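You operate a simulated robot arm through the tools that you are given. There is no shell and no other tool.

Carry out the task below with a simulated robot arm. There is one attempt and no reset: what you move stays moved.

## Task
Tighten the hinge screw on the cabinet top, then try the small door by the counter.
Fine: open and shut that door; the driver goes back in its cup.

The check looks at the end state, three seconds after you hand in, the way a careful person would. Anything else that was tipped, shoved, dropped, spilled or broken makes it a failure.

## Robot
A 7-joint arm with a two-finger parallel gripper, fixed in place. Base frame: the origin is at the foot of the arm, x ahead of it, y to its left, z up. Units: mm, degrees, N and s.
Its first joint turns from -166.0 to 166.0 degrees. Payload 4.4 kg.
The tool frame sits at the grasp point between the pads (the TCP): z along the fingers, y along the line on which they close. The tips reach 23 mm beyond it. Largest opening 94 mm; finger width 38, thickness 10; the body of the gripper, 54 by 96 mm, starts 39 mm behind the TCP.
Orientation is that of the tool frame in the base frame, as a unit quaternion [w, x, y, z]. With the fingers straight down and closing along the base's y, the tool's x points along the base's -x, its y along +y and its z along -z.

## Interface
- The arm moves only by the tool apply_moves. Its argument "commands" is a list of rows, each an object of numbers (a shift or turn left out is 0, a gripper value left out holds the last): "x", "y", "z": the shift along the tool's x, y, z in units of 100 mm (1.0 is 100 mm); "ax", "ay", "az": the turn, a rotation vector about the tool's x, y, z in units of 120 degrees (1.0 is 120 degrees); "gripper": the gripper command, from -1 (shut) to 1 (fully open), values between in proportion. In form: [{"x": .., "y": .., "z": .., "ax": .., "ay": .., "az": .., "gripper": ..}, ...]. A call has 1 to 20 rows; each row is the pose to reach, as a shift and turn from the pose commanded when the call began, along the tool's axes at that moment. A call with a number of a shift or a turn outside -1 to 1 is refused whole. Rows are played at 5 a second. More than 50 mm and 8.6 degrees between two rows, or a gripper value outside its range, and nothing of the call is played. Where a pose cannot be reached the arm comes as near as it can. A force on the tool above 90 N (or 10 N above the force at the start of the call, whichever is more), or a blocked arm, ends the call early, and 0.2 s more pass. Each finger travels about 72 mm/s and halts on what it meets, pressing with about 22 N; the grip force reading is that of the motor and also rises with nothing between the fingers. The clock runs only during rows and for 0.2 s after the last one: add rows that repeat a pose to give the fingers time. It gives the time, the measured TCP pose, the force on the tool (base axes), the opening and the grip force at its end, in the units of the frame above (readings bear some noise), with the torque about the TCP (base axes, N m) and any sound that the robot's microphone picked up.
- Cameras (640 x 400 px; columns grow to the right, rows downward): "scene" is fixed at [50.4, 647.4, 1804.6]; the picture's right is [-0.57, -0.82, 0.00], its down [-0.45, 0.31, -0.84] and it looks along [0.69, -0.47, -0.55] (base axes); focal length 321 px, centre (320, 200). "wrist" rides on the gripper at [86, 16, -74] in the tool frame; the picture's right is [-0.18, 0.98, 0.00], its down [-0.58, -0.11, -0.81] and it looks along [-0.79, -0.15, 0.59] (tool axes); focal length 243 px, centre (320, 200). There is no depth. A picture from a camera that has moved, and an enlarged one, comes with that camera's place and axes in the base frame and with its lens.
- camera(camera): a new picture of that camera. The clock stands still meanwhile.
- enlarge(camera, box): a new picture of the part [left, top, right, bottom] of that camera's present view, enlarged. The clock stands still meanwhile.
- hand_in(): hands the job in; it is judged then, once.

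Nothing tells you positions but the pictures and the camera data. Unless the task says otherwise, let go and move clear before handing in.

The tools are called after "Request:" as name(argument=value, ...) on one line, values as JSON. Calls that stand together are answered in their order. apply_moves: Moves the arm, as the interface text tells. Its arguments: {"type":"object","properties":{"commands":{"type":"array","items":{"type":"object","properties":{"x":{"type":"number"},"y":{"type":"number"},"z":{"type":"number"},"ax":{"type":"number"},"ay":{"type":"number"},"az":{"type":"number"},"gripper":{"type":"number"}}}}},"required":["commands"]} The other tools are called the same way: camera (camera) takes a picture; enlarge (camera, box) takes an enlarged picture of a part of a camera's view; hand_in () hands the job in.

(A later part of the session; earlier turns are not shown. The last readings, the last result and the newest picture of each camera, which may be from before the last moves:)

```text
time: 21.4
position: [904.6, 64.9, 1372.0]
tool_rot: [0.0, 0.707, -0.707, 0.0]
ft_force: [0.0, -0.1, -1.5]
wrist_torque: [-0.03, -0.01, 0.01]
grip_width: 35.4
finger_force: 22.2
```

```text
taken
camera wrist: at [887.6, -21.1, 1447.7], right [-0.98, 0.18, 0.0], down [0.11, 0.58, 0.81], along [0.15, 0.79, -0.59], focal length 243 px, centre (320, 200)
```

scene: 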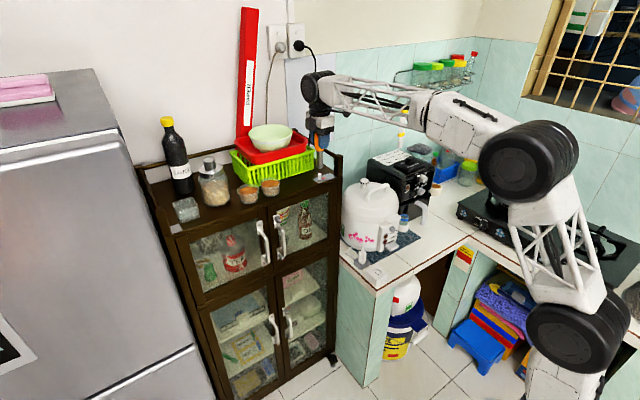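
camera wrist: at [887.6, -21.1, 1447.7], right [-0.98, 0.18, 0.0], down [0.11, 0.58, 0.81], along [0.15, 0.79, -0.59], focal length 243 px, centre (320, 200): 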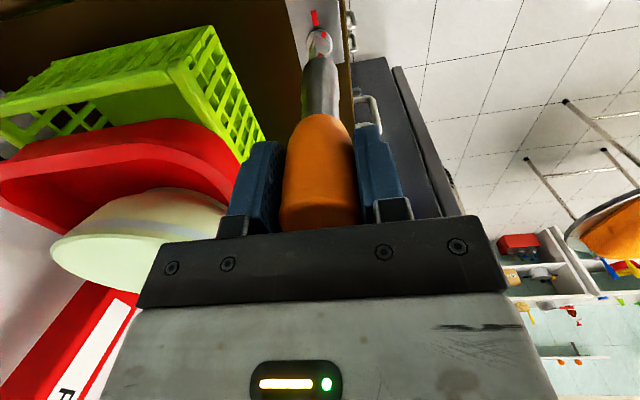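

Request:
enlarge(camera="wrist", box=[290, 5, 350, 75])

Request:
apply_moves(commands=[{"az": -0.07}, {"az": -0.14}, {"az": -0.21}, {"az": -0.28}, {"az": -0.35}, {"az": -0.42}, {"az": -0.49}, {"az": -0.56}, {"az": -0.63}, {"az": -0.7}, {"az": -0.75}, {"az": -0.75}])

Request:
camera(camera="wrist")

Request:
enlarge(camera="scene", box=[270, 90, 370, 190])

```text
5.71 times, centred on (320, 40) of wrist
camera zoom: at [887.6, -21.1, 1447.7], right [-0.98, 0.18, 0.0], down [0.11, 0.58, 0.81], along [0.15, 0.79, -0.59], focal length 1386 px, centre (320, 1114)
```

zoom: 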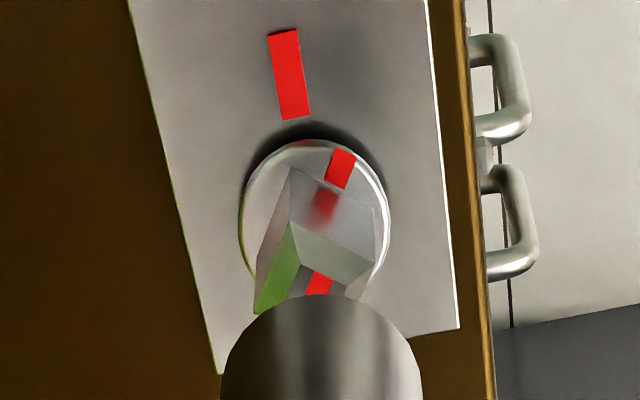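

```text
time: 24.0
position: [905.2, 65.9, 1372.2]
tool_rot: [0.001, 1.0, -0.029, 0.0]
ft_force: [0.7, 0.2, -0.4]
wrist_torque: [0.02, -0.04, -0.01]
grip_width: 35.5
finger_force: 22.4
out of reach, approached as far as the arm can: row 11, 12
```

```text
taken
camera wrist: at [988.6, 44.7, 1448.2], right [-0.24, -0.97, 0.0], down [-0.57, 0.14, 0.81], along [-0.78, 0.19, -0.59], focal length 243 px, centre (320, 200)
```

wrist: 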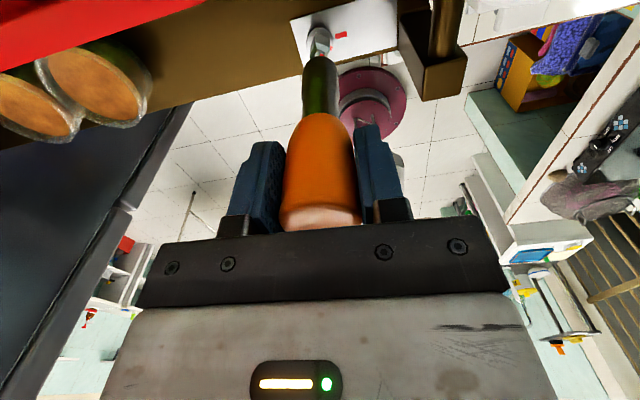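

```text
4.00 times, centred on (320, 140) of scene
camera zoom: at [50.4, 647.4, 1804.6], right [-0.57, -0.82, 0.0], down [-0.45, 0.31, -0.84], along [0.69, -0.47, -0.55], focal length 1284 px, centre (320, 440)
```

zoom: 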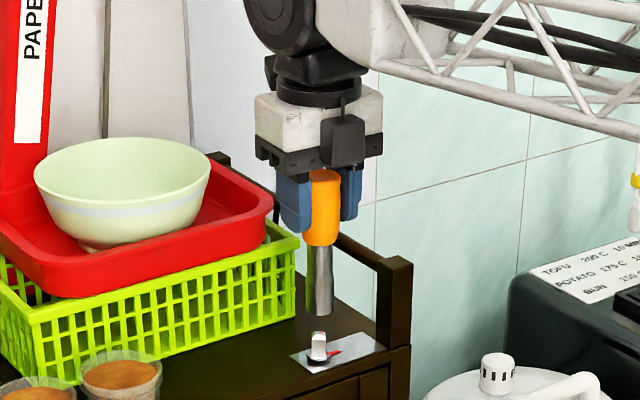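

Request:
enlarge(camera="wrist", box=[290, 5, 350, 75])

Request:
enlarge(camera="scene", box=[305, 155, 345, 185])

```text
5.71 times, centred on (320, 40) of wrist
camera zoom: at [988.6, 44.7, 1448.2], right [-0.24, -0.97, 0.0], down [-0.57, 0.14, 0.81], along [-0.78, 0.19, -0.59], focal length 1386 px, centre (320, 1114)
```

zoom: 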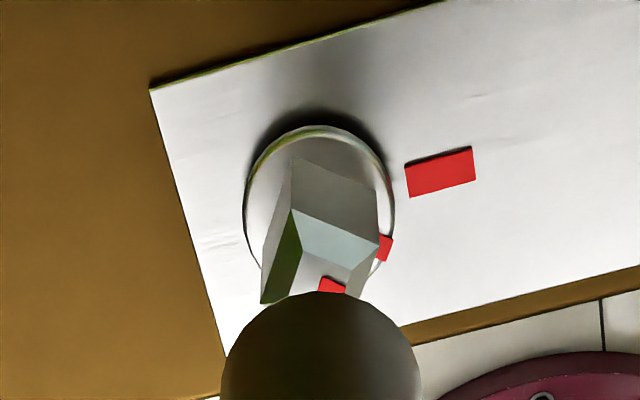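

```text
13.33 times, centred on (325, 170) of scene
camera zoom: at [50.4, 647.4, 1804.6], right [-0.57, -0.82, 0.0], down [-0.45, 0.31, -0.84], along [0.69, -0.47, -0.55], focal length 4280 px, centre (253, 600)
```

zoom: 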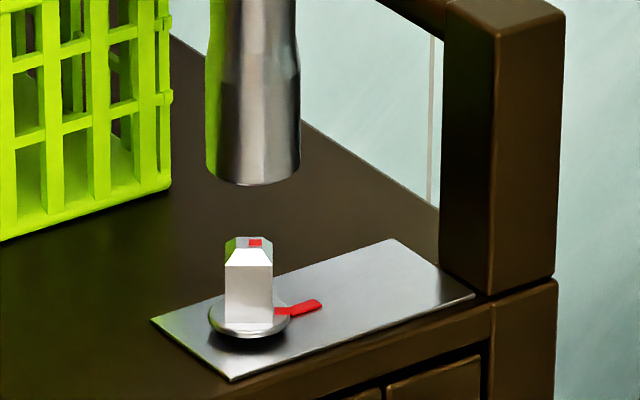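

All three views agree to under 1 mm; only about +0.7 mm in x is left to correct. I'll apply that and come down close to the head.

Request:
apply_moves(commands=[{"x": 0.007, "y": -0.003, "z": 0.1}, {"x": 0.007, "y": -0.003, "z": 0.2}, {"x": 0.007, "y": -0.003, "z": 0.26}, {"x": 0.007, "y": -0.003, "z": 0.26}])

Request:
enlarge(camera="scene", box=[310, 160, 345, 185])

Request:
enlarge(camera="wrist", box=[290, 5, 350, 75])

```text
time: 25.0
position: [905.5, 65.4, 1346.5]
tool_rot: [0.001, 1.0, -0.029, 0.0]
ft_force: [0.1, 0.2, -1.9]
wrist_torque: [0.05, -0.01, 0.03]
grip_width: 35.5
finger_force: 21.6
```

```text
16.00 times, centred on (328, 172) of scene
camera zoom: at [50.4, 647.4, 1804.6], right [-0.57, -0.82, 0.0], down [-0.45, 0.31, -0.84], along [0.69, -0.47, -0.55], focal length 5136 px, centre (200, 640)
```

zoom: 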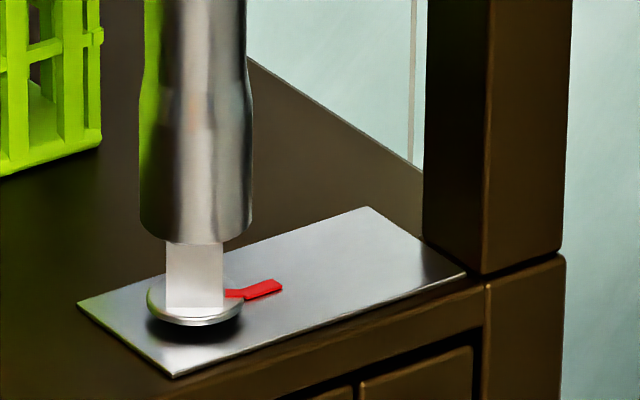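

```text
5.71 times, centred on (320, 40) of wrist
camera zoom: at [989.5, 45.0, 1421.9], right [-0.24, -0.97, 0.0], down [-0.57, 0.14, 0.81], along [-0.78, 0.19, -0.59], focal length 1386 px, centre (320, 1114)
```

zoom: 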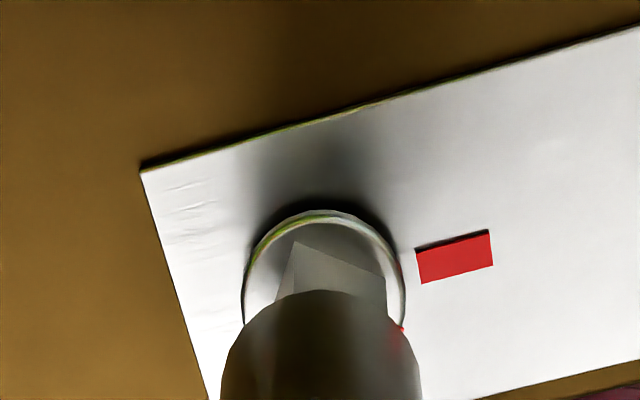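

Request:
apply_moves(commands=[{"x": 0.002, "y": 0.002, "z": 0.02}, {"x": 0.002, "y": 0.002, "z": 0.035}, {"x": 0.002, "y": 0.002, "z": 0.035}])

Request:
apply_moves(commands=[{"z": 0.01}, {"z": 0.02}, {"z": 0.02}])

Request:
apply_moves(commands=[{"z": 0.01}, {"z": 0.02}, {"z": 0.02}])

```text
time: 25.8
position: [905.9, 65.7, 1342.8]
tool_rot: [0.001, 1.0, -0.029, 0.0]
ft_force: [0.2, 1.3, -1.7]
wrist_torque: [0.02, 0.05, 0.01]
grip_width: 35.3
finger_force: 22.1
```

```text
time: 26.6
position: [905.8, 66.4, 1341.3]
tool_rot: [0.0, 1.0, -0.03, -0.001]
ft_force: [0.8, 0.3, 1.2]
wrist_torque: [0.07, -0.15, -0.01]
grip_width: 35.7
finger_force: 21.6
```

```text
time: 27.4
position: [905.6, 64.4, 1340.9]
tool_rot: [0.001, 1.0, -0.029, 0.001]
ft_force: [1.3, 0.4, 15.7]
wrist_torque: [0.2, -0.18, 0.0]
grip_width: 35.3
finger_force: 22.1
```

The tip has contacted the head chamfer at TCP z≈1341, with an upward force of about 16 N. I'll ease the force off and turn clockwise in small steps to find where the square socket lines up.

Request:
apply_moves(commands=[{"y": -0.005, "z": -0.01, "az": 0.0}, {"y": -0.005, "z": -0.008, "az": 0.05}, {"y": -0.005, "z": -0.008, "az": 0.05}])

Request:
apply_moves(commands=[{"az": 0.05}, {"az": 0.05}])

Request:
apply_moves(commands=[{"az": 0.05}, {"az": 0.05}])

Request:
apply_moves(commands=[{"az": 0.05}, {"az": 0.05}])

```text
time: 28.2
position: [905.1, 64.3, 1341.5]
tool_rot: [0.0, 0.997, -0.081, 0.0]
ft_force: [1.6, -4.1, 11.6]
wrist_torque: [-0.47, -0.17, 0.0]
grip_width: 35.5
finger_force: 21.9
```

```text
time: 28.8
position: [905.9, 65.4, 1340.3]
tool_rot: [0.001, 0.991, -0.132, 0.0]
ft_force: [1.5, -4.8, 8.3]
wrist_torque: [-0.52, -0.19, -0.06]
grip_width: 35.8
finger_force: 22.3
```

```text
time: 29.4
position: [905.2, 65.4, 1341.0]
tool_rot: [0.001, 0.983, -0.184, 0.0]
ft_force: [1.3, -0.1, -0.6]
wrist_torque: [0.03, -0.1, -0.04]
grip_width: 35.4
finger_force: 21.3
```

```text
time: 30.0
position: [905.3, 65.5, 1339.9]
tool_rot: [0.001, 0.972, -0.235, 0.0]
ft_force: [1.1, -0.2, -1.4]
wrist_torque: [-0.02, 0.03, 0.04]
grip_width: 35.3
finger_force: 22.2
```

The force vanished after about 18–24° of turning, so the socket is lined up. I'll lower further.

Request:
apply_moves(commands=[{"z": 0.01}, {"z": 0.025}, {"z": 0.025}])

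Request:
apply_moves(commands=[{"z": 0.01}, {"z": 0.025}, {"z": 0.025}])

```text
time: 30.8
position: [906.6, 65.6, 1338.5]
tool_rot: [0.001, 0.972, -0.236, 0.0]
ft_force: [0.2, 0.6, -2.4]
wrist_torque: [-0.03, 0.02, 0.0]
grip_width: 35.4
finger_force: 21.7
```

```text
time: 31.6
position: [906.5, 65.5, 1335.6]
tool_rot: [0.001, 0.972, -0.236, 0.0]
ft_force: [-0.2, -1.6, -1.1]
wrist_torque: [-0.11, 0.06, -0.02]
grip_width: 35.4
finger_force: 22.1
```

Request:
apply_moves(commands=[{"z": 0.015}, {"z": 0.03}, {"z": 0.03}])

Request:
apply_moves(commands=[{"z": 0.015}, {"z": 0.03}, {"z": 0.03}])

Request:
enlarge(camera="scene", box=[310, 160, 345, 185])

Request:
enlarge(camera="wrist", box=[290, 5, 350, 75])

```text
time: 32.4
position: [905.9, 64.4, 1332.5]
tool_rot: [0.001, 0.972, -0.234, 0.0]
ft_force: [0.6, -0.3, -2.0]
wrist_torque: [-0.02, 0.01, 0.0]
grip_width: 35.4
finger_force: 22.0
```

```text
time: 33.2
position: [906.2, 65.1, 1329.8]
tool_rot: [0.001, 0.972, -0.236, 0.0]
ft_force: [0.0, -0.2, -1.2]
wrist_torque: [-0.02, 0.03, 0.06]
grip_width: 35.5
finger_force: 21.8
```

```text
16.00 times, centred on (328, 172) of scene
camera zoom: at [50.4, 647.4, 1804.6], right [-0.57, -0.82, 0.0], down [-0.45, 0.31, -0.84], along [0.69, -0.47, -0.55], focal length 5136 px, centre (200, 640)
```

zoom: 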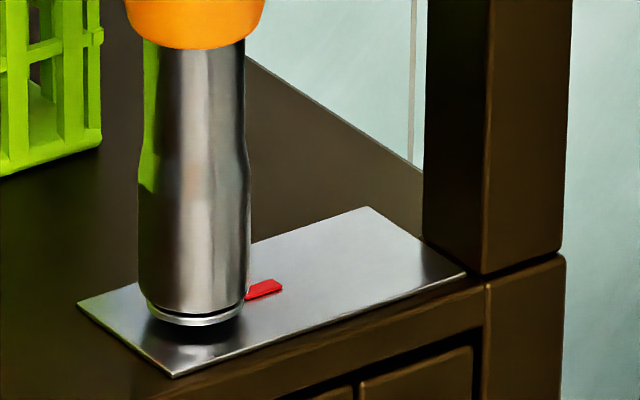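

```text
5.71 times, centred on (320, 40) of wrist
camera zoom: at [973.6, 11.8, 1404.2], right [-0.61, -0.79, 0.0], down [-0.47, 0.36, 0.81], along [-0.64, 0.49, -0.59], focal length 1386 px, centre (320, 1114)
```

zoom: 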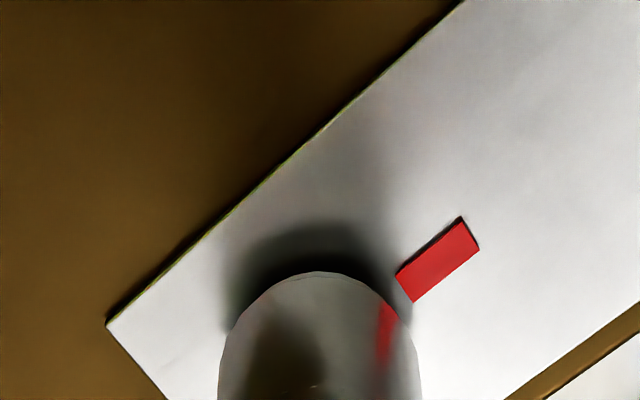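

The socket is fully over the head. I'll turn clockwise and watch the torque and the index mark.

Request:
apply_moves(commands=[{"z": 0.01, "az": 0.06}, {"z": 0.01, "az": 0.12}, {"z": 0.01, "az": 0.18}, {"z": 0.01, "az": 0.24}, {"z": 0.01, "az": 0.3}, {"z": 0.01, "az": 0.3}])

Request:
enlarge(camera="scene", box=[310, 160, 345, 185])

Request:
enlarge(camera="wrist", box=[290, 5, 350, 75])

```text
time: 34.6
position: [906.7, 64.8, 1328.2]
tool_rot: [0.001, 0.851, -0.526, 0.001]
ft_force: [-3.3, 3.5, -1.8]
wrist_torque: [0.38, 0.37, 0.03]
grip_width: 35.5
finger_force: 21.9
```

```text
16.00 times, centred on (328, 172) of scene
camera zoom: at [50.4, 647.4, 1804.6], right [-0.57, -0.82, 0.0], down [-0.45, 0.31, -0.84], along [0.69, -0.47, -0.55], focal length 5136 px, centre (200, 640)
```

zoom: 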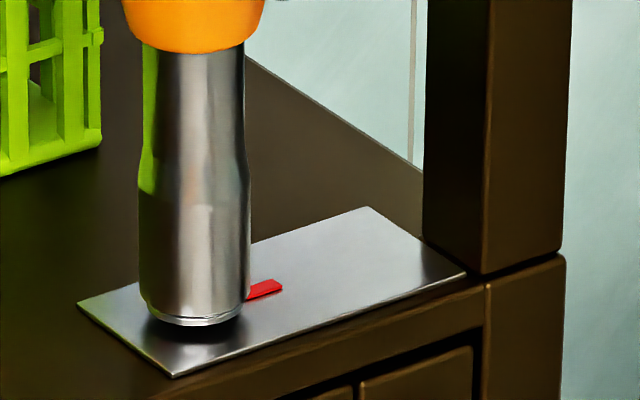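

```text
5.71 times, centred on (320, 40) of wrist
camera zoom: at [929.0, -19.1, 1403.1], right [-0.96, -0.28, 0.0], down [-0.16, 0.57, 0.81], along [-0.22, 0.77, -0.59], focal length 1386 px, centre (320, 1114)
```

zoom: 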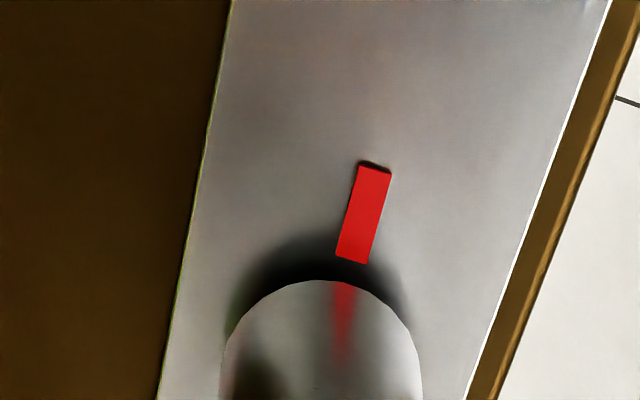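

Request:
apply_moves(commands=[{"az": 0.06}, {"az": 0.12}, {"az": 0.18}, {"az": 0.24}, {"az": 0.3}, {"az": 0.36}, {"az": 0.42}, {"az": 0.48}, {"az": 0.54}, {"az": 0.6}, {"az": 0.6}])

Request:
enlarge(camera="scene", box=[310, 160, 345, 185])

Request:
enlarge(camera="wrist", box=[290, 5, 350, 75])

```text
time: 37.0
position: [904.3, 64.9, 1328.1]
tool_rot: [-0.001, -0.379, 0.925, -0.001]
ft_force: [-0.5, -8.0, -2.2]
wrist_torque: [-0.69, 0.09, 0.02]
grip_width: 35.5
finger_force: 22.0
```

```text
16.00 times, centred on (328, 172) of scene
camera zoom: at [50.4, 647.4, 1804.6], right [-0.57, -0.82, 0.0], down [-0.45, 0.31, -0.84], along [0.69, -0.47, -0.55], focal length 5136 px, centre (200, 640)
```

zoom: 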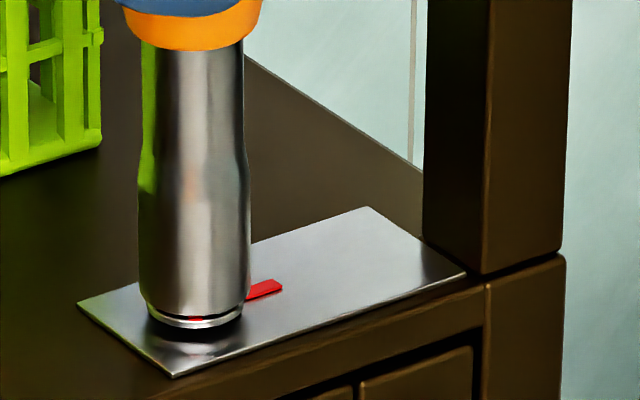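

```text
5.71 times, centred on (320, 40) of wrist
camera zoom: at [831.4, 16.5, 1403.5], right [-0.56, 0.83, 0.0], down [0.49, 0.33, 0.81], along [0.67, 0.45, -0.59], focal length 1386 px, centre (320, 1114)
```

zoom: 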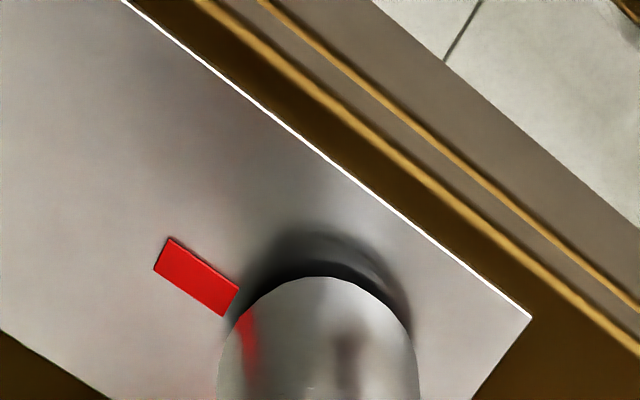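

The flange mark has rotated about 90° clockwise, so the screw is turning. I'll relieve the small side load and carry on.

Request:
apply_moves(commands=[{"x": 0.004, "y": -0.004}, {"x": 0.004, "y": -0.004, "az": 0.06}, {"x": 0.004, "y": -0.004, "az": 0.12}, {"x": 0.004, "y": -0.004, "az": 0.18}, {"x": 0.004, "y": -0.004, "az": 0.24}, {"x": 0.004, "y": -0.004, "az": 0.3}, {"x": 0.004, "y": -0.004, "az": 0.36}, {"x": 0.004, "y": -0.004, "az": 0.42}, {"x": 0.004, "y": -0.004, "az": 0.48}, {"x": 0.004, "y": -0.004, "az": 0.48}])

Request:
enlarge(camera="scene", box=[310, 160, 345, 185])

Request:
enlarge(camera="scene", box=[240, 80, 360, 190])

Request:
camera(camera="wrist")

```text
time: 39.2
position: [906.3, 63.2, 1327.6]
tool_rot: [0.0, 0.113, 0.994, -0.001]
ft_force: [-4.9, 5.0, -2.1]
wrist_torque: [0.53, 0.5, 0.06]
grip_width: 35.4
finger_force: 21.8
```

```text
16.00 times, centred on (328, 172) of scene
camera zoom: at [50.4, 647.4, 1804.6], right [-0.57, -0.82, 0.0], down [-0.45, 0.31, -0.84], along [0.69, -0.47, -0.55], focal length 5136 px, centre (200, 640)
```

zoom: 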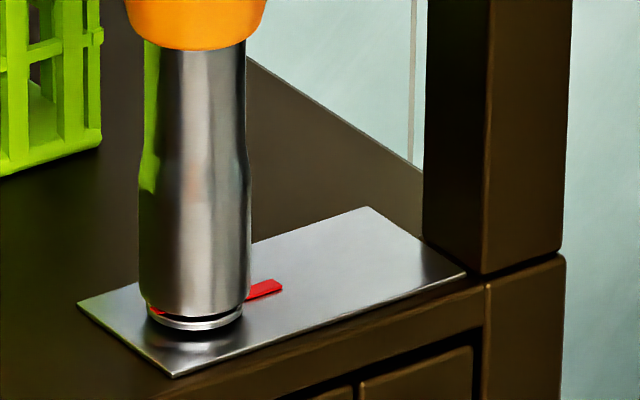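

```text
3.64 times, centred on (300, 135) of scene
camera zoom: at [50.4, 647.4, 1804.6], right [-0.57, -0.82, 0.0], down [-0.45, 0.31, -0.84], along [0.69, -0.47, -0.55], focal length 1167 px, centre (393, 436)
```

zoom: 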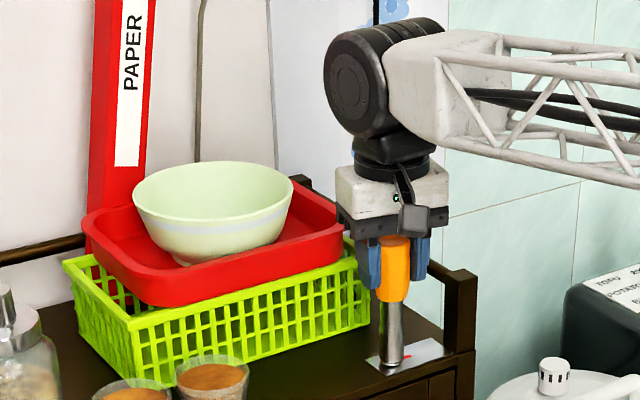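

```text
taken
camera wrist: at [823.4, 100.3, 1403.2], right [0.4, 0.92, 0.0], down [0.54, -0.24, 0.81], along [0.74, -0.32, -0.59], focal length 243 px, centre (320, 200)
```

wrist: 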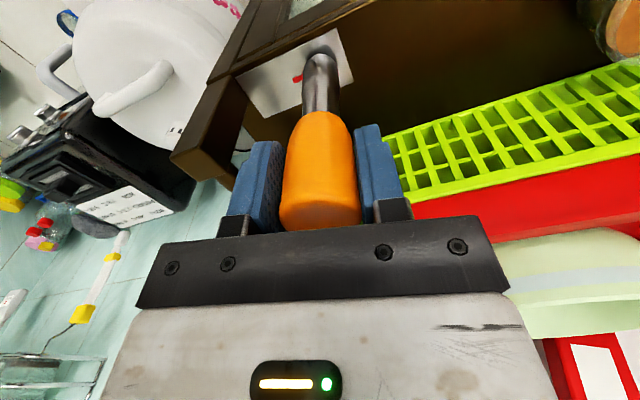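

Request:
apply_moves(commands=[{"x": 0.005, "y": 0.003, "z": 0.015}, {"x": 0.005, "y": 0.003, "z": 0.015, "az": 0.06}, {"x": 0.005, "y": 0.003, "z": 0.015, "az": 0.12}, {"x": 0.005, "y": 0.003, "z": 0.015, "az": 0.18}, {"x": 0.005, "y": 0.003, "z": 0.015, "az": 0.24}, {"x": 0.005, "y": 0.003, "z": 0.015, "az": 0.3}, {"x": 0.005, "y": 0.003, "z": 0.015, "az": 0.36}, {"x": 0.005, "y": 0.003, "z": 0.015, "az": 0.42}, {"x": 0.005, "y": 0.003, "z": 0.015, "az": 0.48}, {"x": 0.005, "y": 0.003, "z": 0.015, "az": 0.54}, {"x": 0.005, "y": 0.003, "z": 0.015, "az": 0.54}])

Request:
enlarge(camera="scene", box=[310, 160, 345, 185])

Request:
enlarge(camera="scene", box=[240, 80, 360, 190])

Request:
camera(camera="wrist")

```text
time: 41.6
position: [905.3, 65.6, 1326.3]
tool_rot: [0.001, 0.628, 0.778, 0.0]
ft_force: [6.0, 3.8, 1.6]
wrist_torque: [0.34, -0.62, 0.03]
grip_width: 35.7
finger_force: 22.1
```

```text
16.00 times, centred on (328, 172) of scene
camera zoom: at [50.4, 647.4, 1804.6], right [-0.57, -0.82, 0.0], down [-0.45, 0.31, -0.84], along [0.69, -0.47, -0.55], focal length 5136 px, centre (200, 640)
```

zoom: 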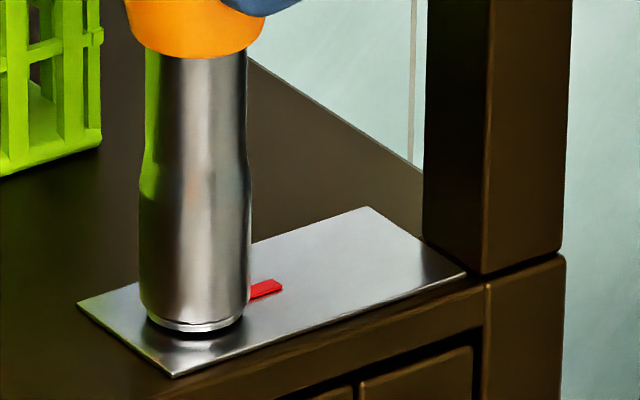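

```text
3.64 times, centred on (300, 135) of scene
camera zoom: at [50.4, 647.4, 1804.6], right [-0.57, -0.82, 0.0], down [-0.45, 0.31, -0.84], along [0.69, -0.47, -0.55], focal length 1167 px, centre (393, 436)
```

zoom: 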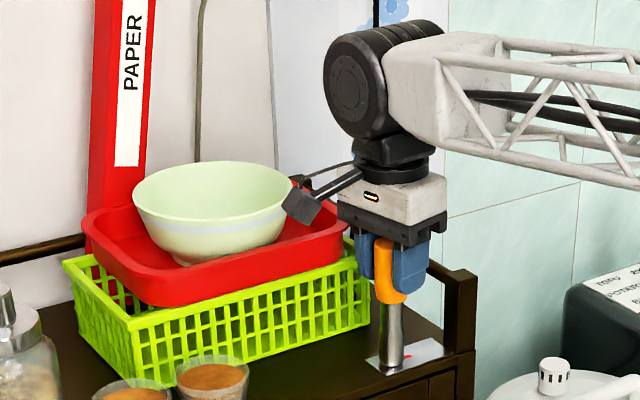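

```text
taken
camera wrist: at [901.6, 153.6, 1401.4], right [1.0, 0.03, 0.0], down [0.02, -0.59, 0.81], along [0.02, -0.81, -0.59], focal length 243 px, centre (320, 200)
```

wrist: 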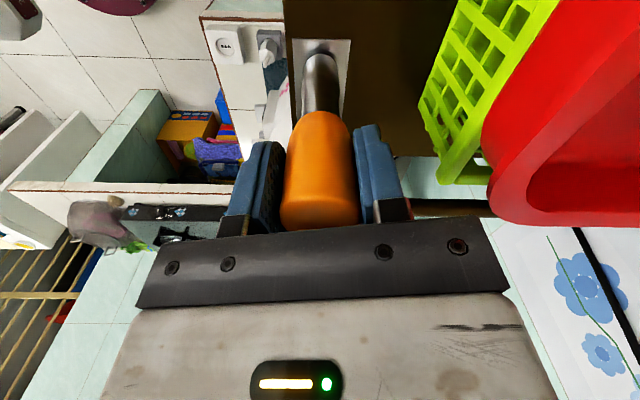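

The screw has turned about 210° and the gap is closing, and the camera is now nearing the bowl side. I'll relieve the side load, open the fingers so the driver stays standing on the head, wind back and take a new grip.

Request:
apply_moves(commands=[{"x": 0.002, "y": 0.006}, {"x": 0.002, "y": 0.006}])

Request:
apply_moves(commands=[{"gripper": -0.15}, {"gripper": 0.0}, {"gripper": 0.1}, {"gripper": 0.1}, {"gripper": 0.1}])

Request:
enlarge(camera="scene", box=[290, 120, 350, 190])

Request:
camera(camera="wrist")

```text
time: 42.2
position: [906.4, 65.2, 1325.9]
tool_rot: [0.001, 0.628, 0.778, -0.001]
ft_force: [2.2, -1.7, -0.6]
wrist_torque: [-0.23, -0.13, -0.01]
grip_width: 35.3
finger_force: 22.2
```

```text
time: 43.4
position: [905.4, 65.8, 1327.4]
tool_rot: [0.001, 0.627, 0.779, 0.0]
ft_force: [0.5, -0.7, 0.1]
wrist_torque: [0.0, 0.02, 0.0]
grip_width: 51.7
finger_force: 0.0
```

```text
5.71 times, centred on (320, 155) of scene
camera zoom: at [50.4, 647.4, 1804.6], right [-0.57, -0.82, 0.0], down [-0.45, 0.31, -0.84], along [0.69, -0.47, -0.55], focal length 1834 px, centre (320, 457)
```

zoom: 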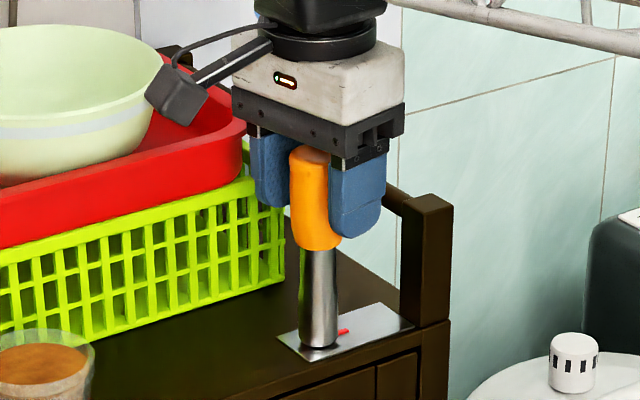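

```text
taken
camera wrist: at [901.8, 153.9, 1401.3], right [1.0, 0.03, 0.0], down [0.02, -0.59, 0.81], along [0.02, -0.81, -0.59], focal length 243 px, centre (320, 200)
```

wrist: 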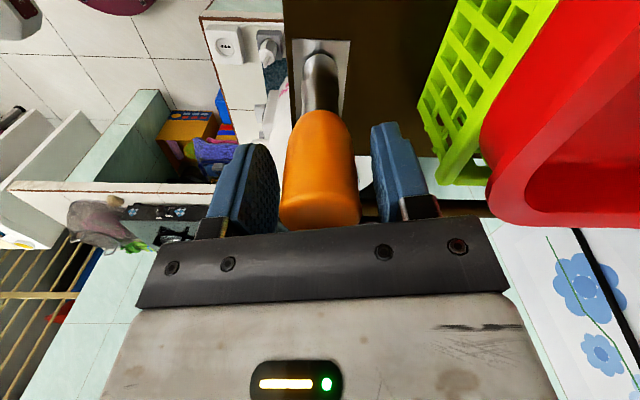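

Request:
apply_moves(commands=[{"az": -0.07}, {"az": -0.14}, {"az": -0.21}, {"az": -0.28}, {"az": -0.35}, {"az": -0.42}, {"az": -0.49}, {"az": -0.56}, {"az": -0.63}, {"az": -0.7}, {"az": -0.77}, {"az": -0.84}, {"az": -0.91}, {"az": -0.98}, {"az": -0.98}])

Request:
apply_moves(commands=[{"az": -0.07}, {"az": -0.14}, {"az": -0.21}, {"az": -0.28}, {"az": -0.35}, {"az": -0.42}, {"az": -0.42}])

Request:
camera(camera="wrist")

Request:
enlarge(camera="scene", box=[290, 120, 350, 190])

```text
time: 46.6
position: [905.6, 65.9, 1327.3]
tool_rot: [0.001, -0.343, 0.939, -0.001]
ft_force: [0.5, -0.1, 0.6]
wrist_torque: [0.01, 0.0, 0.02]
grip_width: 51.5
finger_force: 0.0
```

```text
time: 48.2
position: [906.3, 65.5, 1327.5]
tool_rot: [0.001, 0.71, -0.704, 0.001]
ft_force: [0.3, -0.5, 1.7]
wrist_torque: [0.0, 0.03, 0.0]
grip_width: 51.9
finger_force: 0.0
```

```text
taken
camera wrist: at [888.7, -20.4, 1402.3], right [-0.98, 0.18, 0.0], down [0.1, 0.58, 0.81], along [0.14, 0.79, -0.59], focal length 243 px, centre (320, 200)
```

wrist: 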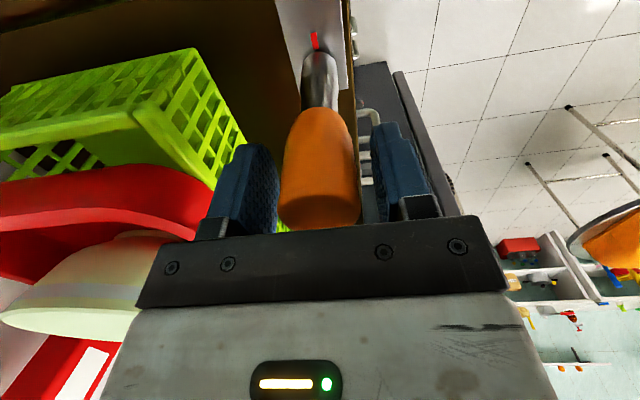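

```text
5.71 times, centred on (320, 155) of scene
camera zoom: at [50.4, 647.4, 1804.6], right [-0.57, -0.82, 0.0], down [-0.45, 0.31, -0.84], along [0.69, -0.47, -0.55], focal length 1834 px, centre (320, 457)
```

zoom: 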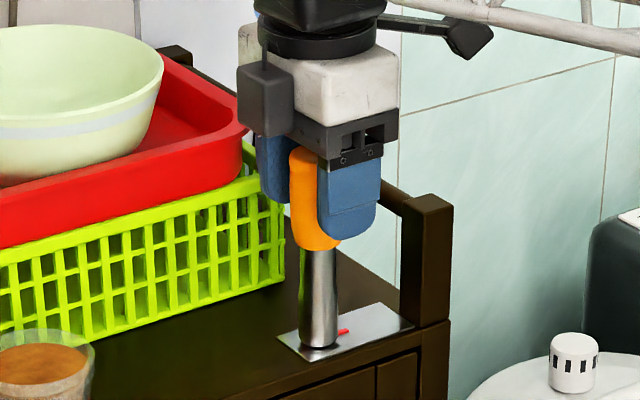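

Request:
apply_moves(commands=[{"gripper": -0.1}, {"gripper": -0.3}, {"gripper": -1}, {"gripper": -1}, {"gripper": -1}])

Request:
apply_moves(commands=[{"az": 0.06}, {"az": 0.12}, {"az": 0.18}, {"az": 0.24}, {"az": 0.3}, {"az": 0.36}, {"az": 0.42}, {"az": 0.48}, {"az": 0.54}, {"az": 0.54}])

Request:
enlarge(camera="scene", box=[310, 160, 345, 185])

Request:
enlarge(camera="wrist", box=[290, 5, 350, 75])

```text
time: 49.4
position: [905.1, 66.3, 1327.3]
tool_rot: [0.001, 0.709, -0.705, 0.001]
ft_force: [0.0, 0.9, -0.2]
wrist_torque: [0.0, -0.08, -0.01]
grip_width: 34.7
finger_force: 22.2
```

```text
time: 51.6
position: [906.5, 64.4, 1325.9]
tool_rot: [0.0, -0.22, 0.975, -0.002]
ft_force: [4.4, 1.7, 7.4]
wrist_torque: [0.15, -0.39, 0.04]
grip_width: 34.4
finger_force: 22.2
```

```text
16.00 times, centred on (328, 172) of scene
camera zoom: at [50.4, 647.4, 1804.6], right [-0.57, -0.82, 0.0], down [-0.45, 0.31, -0.84], along [0.69, -0.47, -0.55], focal length 5136 px, centre (200, 640)
```

zoom: 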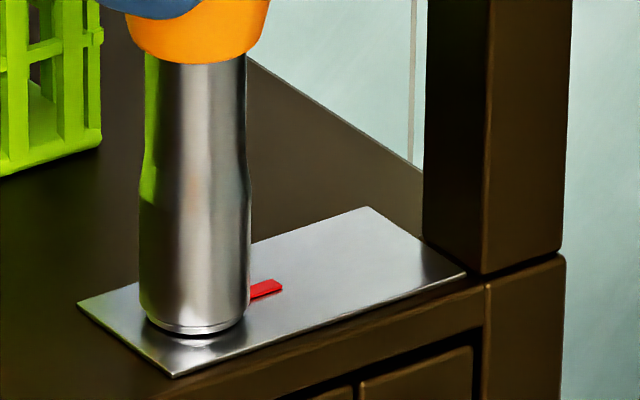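

```text
5.71 times, centred on (320, 40) of wrist
camera zoom: at [819.3, 43.2, 1402.0], right [-0.26, 0.97, 0.0], down [0.57, 0.15, 0.81], along [0.78, 0.21, -0.59], focal length 1386 px, centre (320, 1114)
```

zoom: 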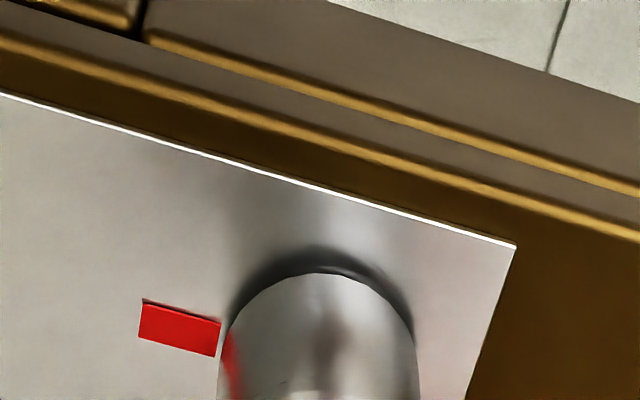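

Request:
apply_moves(commands=[{"x": -0.004, "z": -0.005}, {"x": -0.004, "z": -0.005, "az": 0.06}, {"x": -0.004, "z": -0.005, "az": 0.12}, {"x": -0.004, "z": -0.005, "az": 0.18}, {"x": -0.004, "z": -0.005, "az": 0.24}, {"x": -0.004, "z": -0.005, "az": 0.24}])

Request:
enlarge(camera="scene", box=[310, 160, 345, 185])

Request:
enlarge(camera="wrist", box=[290, 5, 350, 75])

```text
time: 53.0
position: [905.8, 65.0, 1326.6]
tool_rot: [0.0, 0.029, 1.0, -0.001]
ft_force: [1.4, -7.3, -0.4]
wrist_torque: [-0.68, -0.14, 0.03]
grip_width: 34.4
finger_force: 22.0
```

```text
16.00 times, centred on (328, 172) of scene
camera zoom: at [50.4, 647.4, 1804.6], right [-0.57, -0.82, 0.0], down [-0.45, 0.31, -0.84], along [0.69, -0.47, -0.55], focal length 5136 px, centre (200, 640)
```

zoom: 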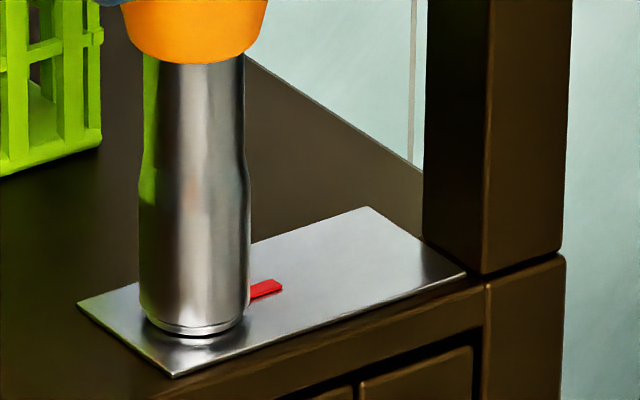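

```text
5.71 times, centred on (320, 40) of wrist
camera zoom: at [819.5, 87.4, 1402.0], right [0.24, 0.97, 0.0], down [0.57, -0.14, 0.81], along [0.78, -0.2, -0.59], focal length 1386 px, centre (320, 1114)
```

zoom: 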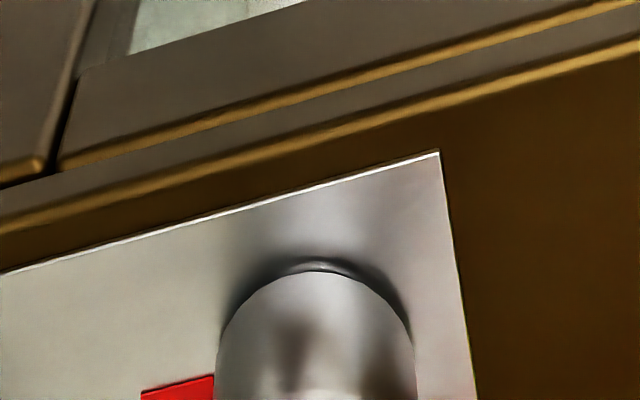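

Request:
apply_moves(commands=[{"y": -0.005}, {"y": -0.005, "az": 0.05}, {"y": -0.005, "az": 0.1}, {"y": -0.005, "az": 0.1}])

Request:
apply_moves(commands=[{"az": 0.05}, {"az": 0.1}, {"az": 0.1}])

Request:
enlarge(camera="scene", box=[310, 160, 345, 185])

Request:
enlarge(camera="wrist", box=[290, 5, 350, 75])

```text
time: 54.0
position: [906.0, 66.3, 1326.4]
tool_rot: [0.0, 0.134, 0.991, -0.001]
ft_force: [1.6, -3.5, 0.7]
wrist_torque: [-0.25, -0.11, 0.04]
grip_width: 34.7
finger_force: 21.8
```

```text
time: 54.8
position: [906.7, 64.9, 1327.0]
tool_rot: [-0.001, 0.236, 0.972, 0.0]
ft_force: [-1.1, -4.3, -0.5]
wrist_torque: [-0.28, 0.16, 0.21]
grip_width: 34.6
finger_force: 22.0
```

```text
16.00 times, centred on (328, 172) of scene
camera zoom: at [50.4, 647.4, 1804.6], right [-0.57, -0.82, 0.0], down [-0.45, 0.31, -0.84], along [0.69, -0.47, -0.55], focal length 5136 px, centre (200, 640)
```

zoom: 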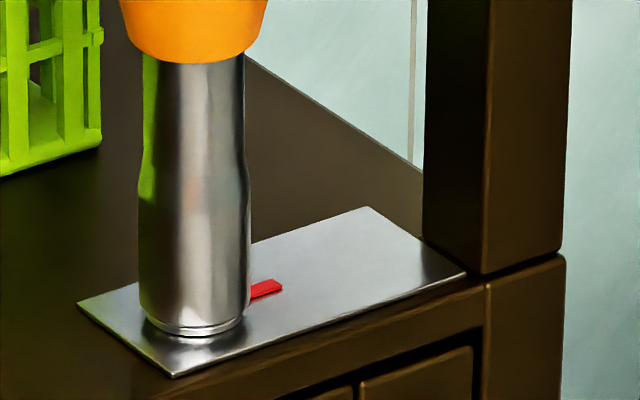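

```text
5.71 times, centred on (320, 40) of wrist
camera zoom: at [835.6, 119.9, 1402.0], right [0.62, 0.79, 0.0], down [0.47, -0.36, 0.81], along [0.64, -0.5, -0.59], focal length 1386 px, centre (320, 1114)
```

zoom: 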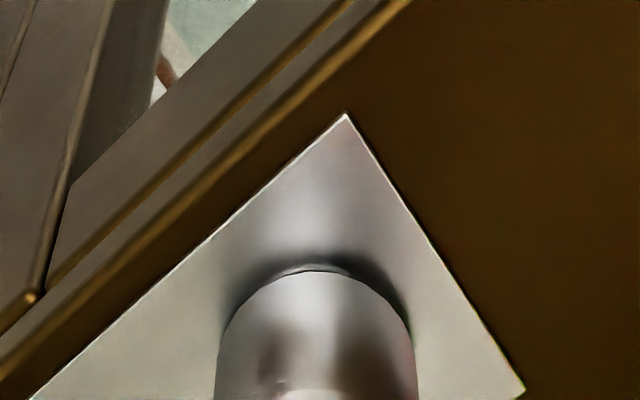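

The resisting torque has jumped to 0.21 N·m and the gap is gone, so the screw is seating. I'll add one small snug-up.

Request:
apply_moves(commands=[{"az": 0.02}, {"az": 0.04}, {"az": 0.04}])

```text
time: 55.6
position: [905.7, 64.5, 1327.8]
tool_rot: [0.0, 0.276, 0.961, -0.001]
ft_force: [1.4, -3.1, 0.7]
wrist_torque: [-0.08, -0.1, 0.39]
grip_width: 35.0
finger_force: 22.4
```

Request:
apply_moves(commands=[{"az": 0.02}, {"az": 0.04}, {"az": 0.04}])

Request:
enlarge(camera="scene", box=[310, 160, 345, 185])

```text
time: 56.4
position: [907.3, 64.1, 1326.4]
tool_rot: [0.001, 0.316, 0.949, -0.001]
ft_force: [-2.1, -7.2, 1.1]
wrist_torque: [-0.56, 0.18, 0.36]
grip_width: 35.3
finger_force: 22.0
```

```text
16.00 times, centred on (328, 172) of scene
camera zoom: at [50.4, 647.4, 1804.6], right [-0.57, -0.82, 0.0], down [-0.45, 0.31, -0.84], along [0.69, -0.47, -0.55], focal length 5136 px, centre (200, 640)
```

zoom: 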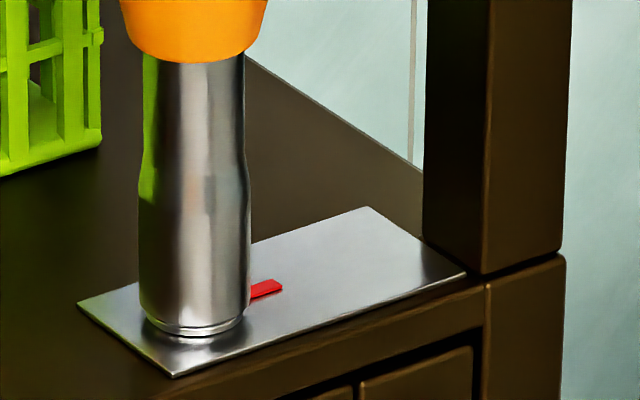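

Torque has plateaued near 0.37 N·m with the flange seated. I'll back off a few degrees within the socket slack, lift clear and inspect the marks.

Request:
apply_moves(commands=[{"az": -0.03}, {"az": -0.065}, {"az": -0.065}])

Request:
apply_moves(commands=[{"z": -0.05}, {"z": -0.12}, {"z": -0.2}, {"z": -0.3}, {"z": -0.45}, {"z": -0.6}, {"z": -0.6}])

Request:
enlarge(camera="scene", box=[310, 160, 345, 185])

Request:
camera(camera="wrist")

Request:
camera(camera="scene")

```text
time: 57.2
position: [907.2, 64.5, 1327.6]
tool_rot: [0.0, 0.251, 0.968, -0.001]
ft_force: [0.1, 0.6, 0.6]
wrist_torque: [0.1, 0.0, -0.02]
grip_width: 35.0
finger_force: 21.3
```

```text
time: 58.8
position: [906.5, 64.9, 1385.4]
tool_rot: [0.0, 0.251, 0.968, -0.001]
ft_force: [-0.1, 0.3, -1.4]
wrist_torque: [-0.01, 0.0, -0.01]
grip_width: 35.0
finger_force: 22.0
```

```text
16.00 times, centred on (328, 172) of scene
camera zoom: at [50.4, 647.4, 1804.6], right [-0.57, -0.82, 0.0], down [-0.45, 0.31, -0.84], along [0.69, -0.47, -0.55], focal length 5136 px, centre (200, 640)
```

zoom: 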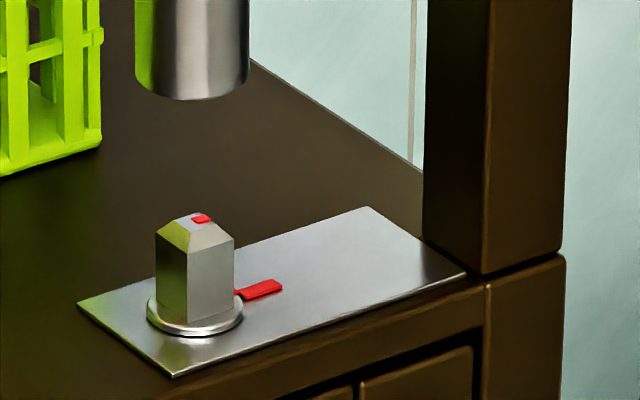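

```text
taken
camera wrist: at [837.1, 122.3, 1461.1], right [0.64, 0.77, 0.0], down [0.45, -0.38, 0.81], along [0.62, -0.52, -0.59], focal length 243 px, centre (320, 200)
```

wrist: 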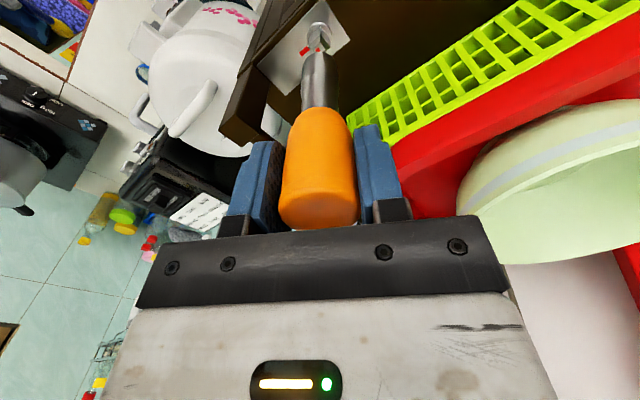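

```text
taken
```

scene: 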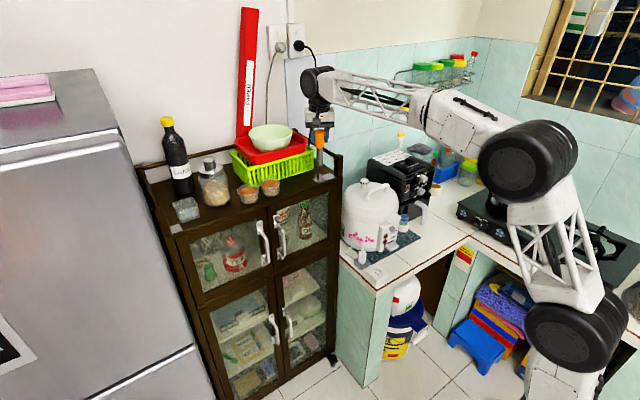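

Request:
enlarge(camera="wrist", box=[290, 15, 350, 65])

Request:
apply_moves(commands=[{"z": -0.2}, {"z": -0.35, "az": -0.06}, {"z": -0.5, "az": -0.12}, {"z": -0.6, "az": -0.18}, {"z": -0.6, "az": -0.242}, {"z": -0.6, "az": -0.242}])

```text
8.00 times, centred on (320, 40) of wrist
camera zoom: at [837.1, 122.3, 1461.1], right [0.64, 0.77, 0.0], down [0.45, -0.38, 0.81], along [0.62, -0.52, -0.59], focal length 1941 px, centre (320, 1480)
```

zoom: 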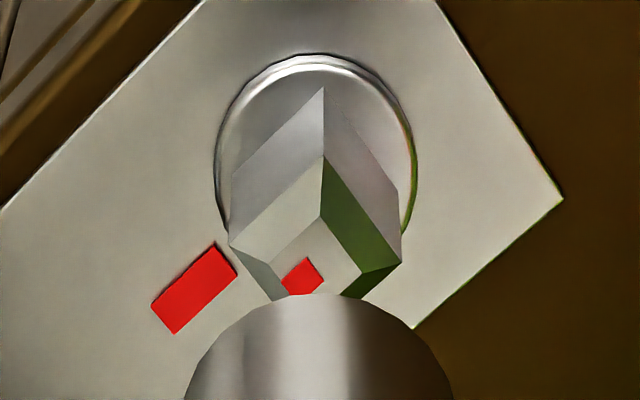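

```text
time: 60.2
position: [906.8, 64.4, 1447.3]
tool_rot: [0.0, 0.0, 1.0, 0.0]
ft_force: [0.2, 0.3, -0.8]
wrist_torque: [-0.03, 0.02, -0.01]
grip_width: 35.1
finger_force: 22.1
```

The marks line up and the flange is flush with its plate, so the screw is tight. Now I'll carry the driver back to its cup along the same route in front of the cabinet.

Request:
apply_moves(commands=[{"x": 0.33}, {"x": 0.66}, {"x": 1.0}, {"x": 1.0, "y": 0.3}, {"x": 1.0, "y": 0.65}, {"x": 1.0, "y": 1.0}])

Request:
apply_moves(commands=[{"x": 0.2, "y": 0.33}, {"x": 0.35, "y": 0.66}, {"x": 0.4, "y": 1.0}])

Request:
apply_moves(commands=[{"y": 0.35}, {"y": 0.7}, {"y": 1.0}])

Request:
apply_moves(commands=[{"y": 0.35}, {"y": 0.7}, {"y": 1.0}])

Request:
apply_moves(commands=[{"y": 0.35}, {"y": 0.685}, {"y": 0.685}])

Request:
apply_moves(commands=[{"x": -0.35}, {"x": -0.7}, {"x": -0.9}, {"x": -0.9}])

Request:
camera(camera="scene")

```text
time: 61.6
position: [805.6, 165.5, 1448.1]
tool_rot: [0.0, 0.001, 1.0, -0.001]
ft_force: [-0.5, 0.6, -1.1]
wrist_torque: [-0.01, 0.0, 0.01]
grip_width: 34.9
finger_force: 22.4
```

```text
time: 62.4
position: [765.6, 264.6, 1447.8]
tool_rot: [0.0, 0.002, 1.0, -0.001]
ft_force: [-0.1, 1.0, -1.4]
wrist_torque: [-0.02, -0.02, 0.02]
grip_width: 35.1
finger_force: 21.7
```

```text
time: 63.2
position: [766.8, 367.2, 1446.1]
tool_rot: [0.0, 0.001, 1.0, -0.001]
ft_force: [0.1, 0.5, -1.1]
wrist_torque: [-0.01, -0.02, 0.0]
grip_width: 34.9
finger_force: 22.1
```

```text
time: 64.0
position: [766.8, 466.5, 1448.5]
tool_rot: [0.001, 0.001, 1.0, -0.001]
ft_force: [-0.2, 0.6, -0.4]
wrist_torque: [-0.01, -0.04, -0.05]
grip_width: 34.9
finger_force: 22.0
```

```text
time: 64.8
position: [765.2, 535.8, 1447.2]
tool_rot: [0.001, 0.001, 1.0, 0.0]
ft_force: [0.6, 0.0, -0.9]
wrist_torque: [0.04, 0.0, -0.01]
grip_width: 34.9
finger_force: 21.7
```

```text
time: 65.8
position: [857.5, 533.0, 1448.5]
tool_rot: [0.0, 0.001, 1.0, 0.0]
ft_force: [0.0, 0.7, -2.1]
wrist_torque: [-0.02, 0.04, 0.01]
grip_width: 35.2
finger_force: 22.2
```

```text
taken
```

scene: 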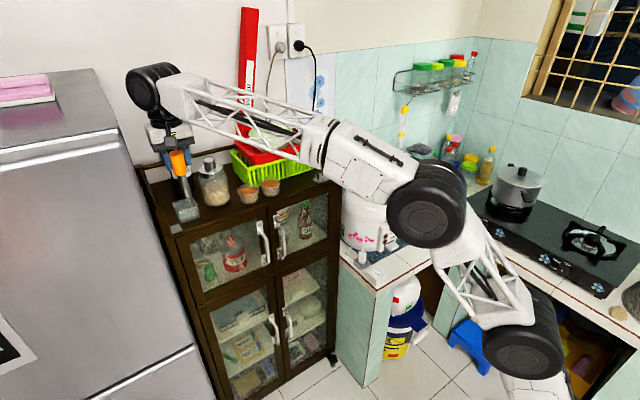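

Request:
apply_moves(commands=[{"x": -0.3, "z": 0.1}, {"x": -0.6, "z": 0.25}, {"x": -0.92, "z": 0.43}, {"x": -0.92, "z": 0.43}])

Request:
enlarge(camera="scene", box=[140, 120, 240, 240])

Request:
enlarge(camera="wrist", box=[250, 0, 390, 110])

```text
time: 66.8
position: [950.1, 534.4, 1402.2]
tool_rot: [0.0, 0.0, 1.0, -0.001]
ft_force: [-0.5, 0.3, -1.0]
wrist_torque: [-0.01, -0.03, 0.0]
grip_width: 35.0
finger_force: 22.3
```

```text
3.33 times, centred on (190, 180) of scene
camera zoom: at [50.4, 647.4, 1804.6], right [-0.57, -0.82, 0.0], down [-0.45, 0.31, -0.84], along [0.69, -0.47, -0.55], focal length 1070 px, centre (753, 267)
```

zoom: 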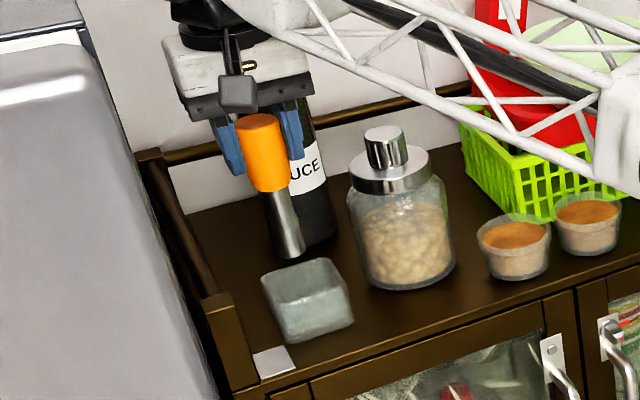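

```text
3.64 times, centred on (320, 55) of wrist
camera zoom: at [862.7, 551.0, 1477.0], right [0.19, 0.98, 0.0], down [0.58, -0.11, 0.81], along [0.79, -0.15, -0.59], focal length 882 px, centre (320, 727)
```

zoom: 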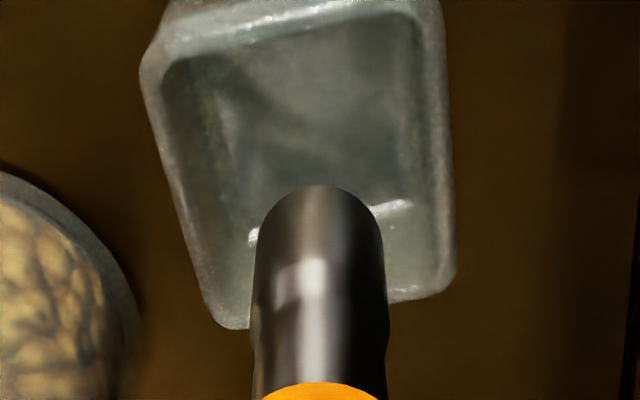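

The driver now hangs about 110 mm below the TCP because it settled during the regrip, so it should touch the cup floor at TCP z≈1327. I'll descend into the cup and finish gently.

Request:
apply_moves(commands=[{"z": 0.15}, {"z": 0.3}, {"z": 0.45}, {"z": 0.58}, {"z": 0.58}])

Request:
enlarge(camera="scene", box=[140, 120, 240, 240])

Request:
enlarge(camera="wrist", box=[250, 0, 390, 130])

```text
time: 68.0
position: [948.1, 534.1, 1345.3]
tool_rot: [-0.001, 0.002, 1.0, -0.001]
ft_force: [0.0, -0.5, -1.9]
wrist_torque: [0.0, 0.02, -0.02]
grip_width: 35.0
finger_force: 22.5
```

```text
3.33 times, centred on (190, 180) of scene
camera zoom: at [50.4, 647.4, 1804.6], right [-0.57, -0.82, 0.0], down [-0.45, 0.31, -0.84], along [0.69, -0.47, -0.55], focal length 1070 px, centre (753, 267)
```

zoom: 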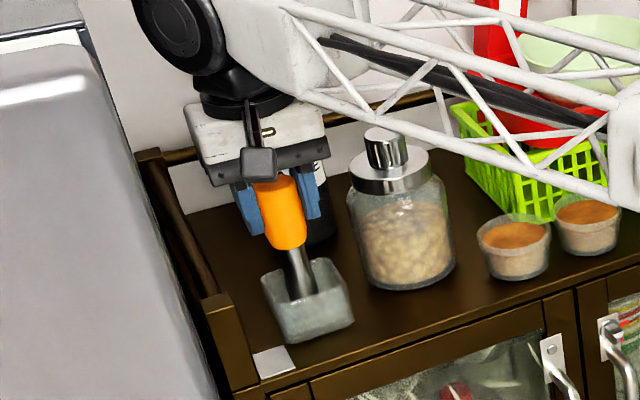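

```text
3.08 times, centred on (320, 65) of wrist
camera zoom: at [860.6, 550.9, 1419.9], right [0.19, 0.98, 0.0], down [0.58, -0.11, 0.81], along [0.79, -0.15, -0.59], focal length 746 px, centre (320, 615)
```

zoom: 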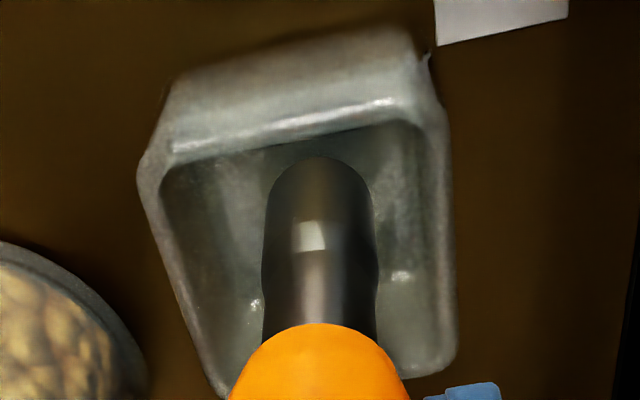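

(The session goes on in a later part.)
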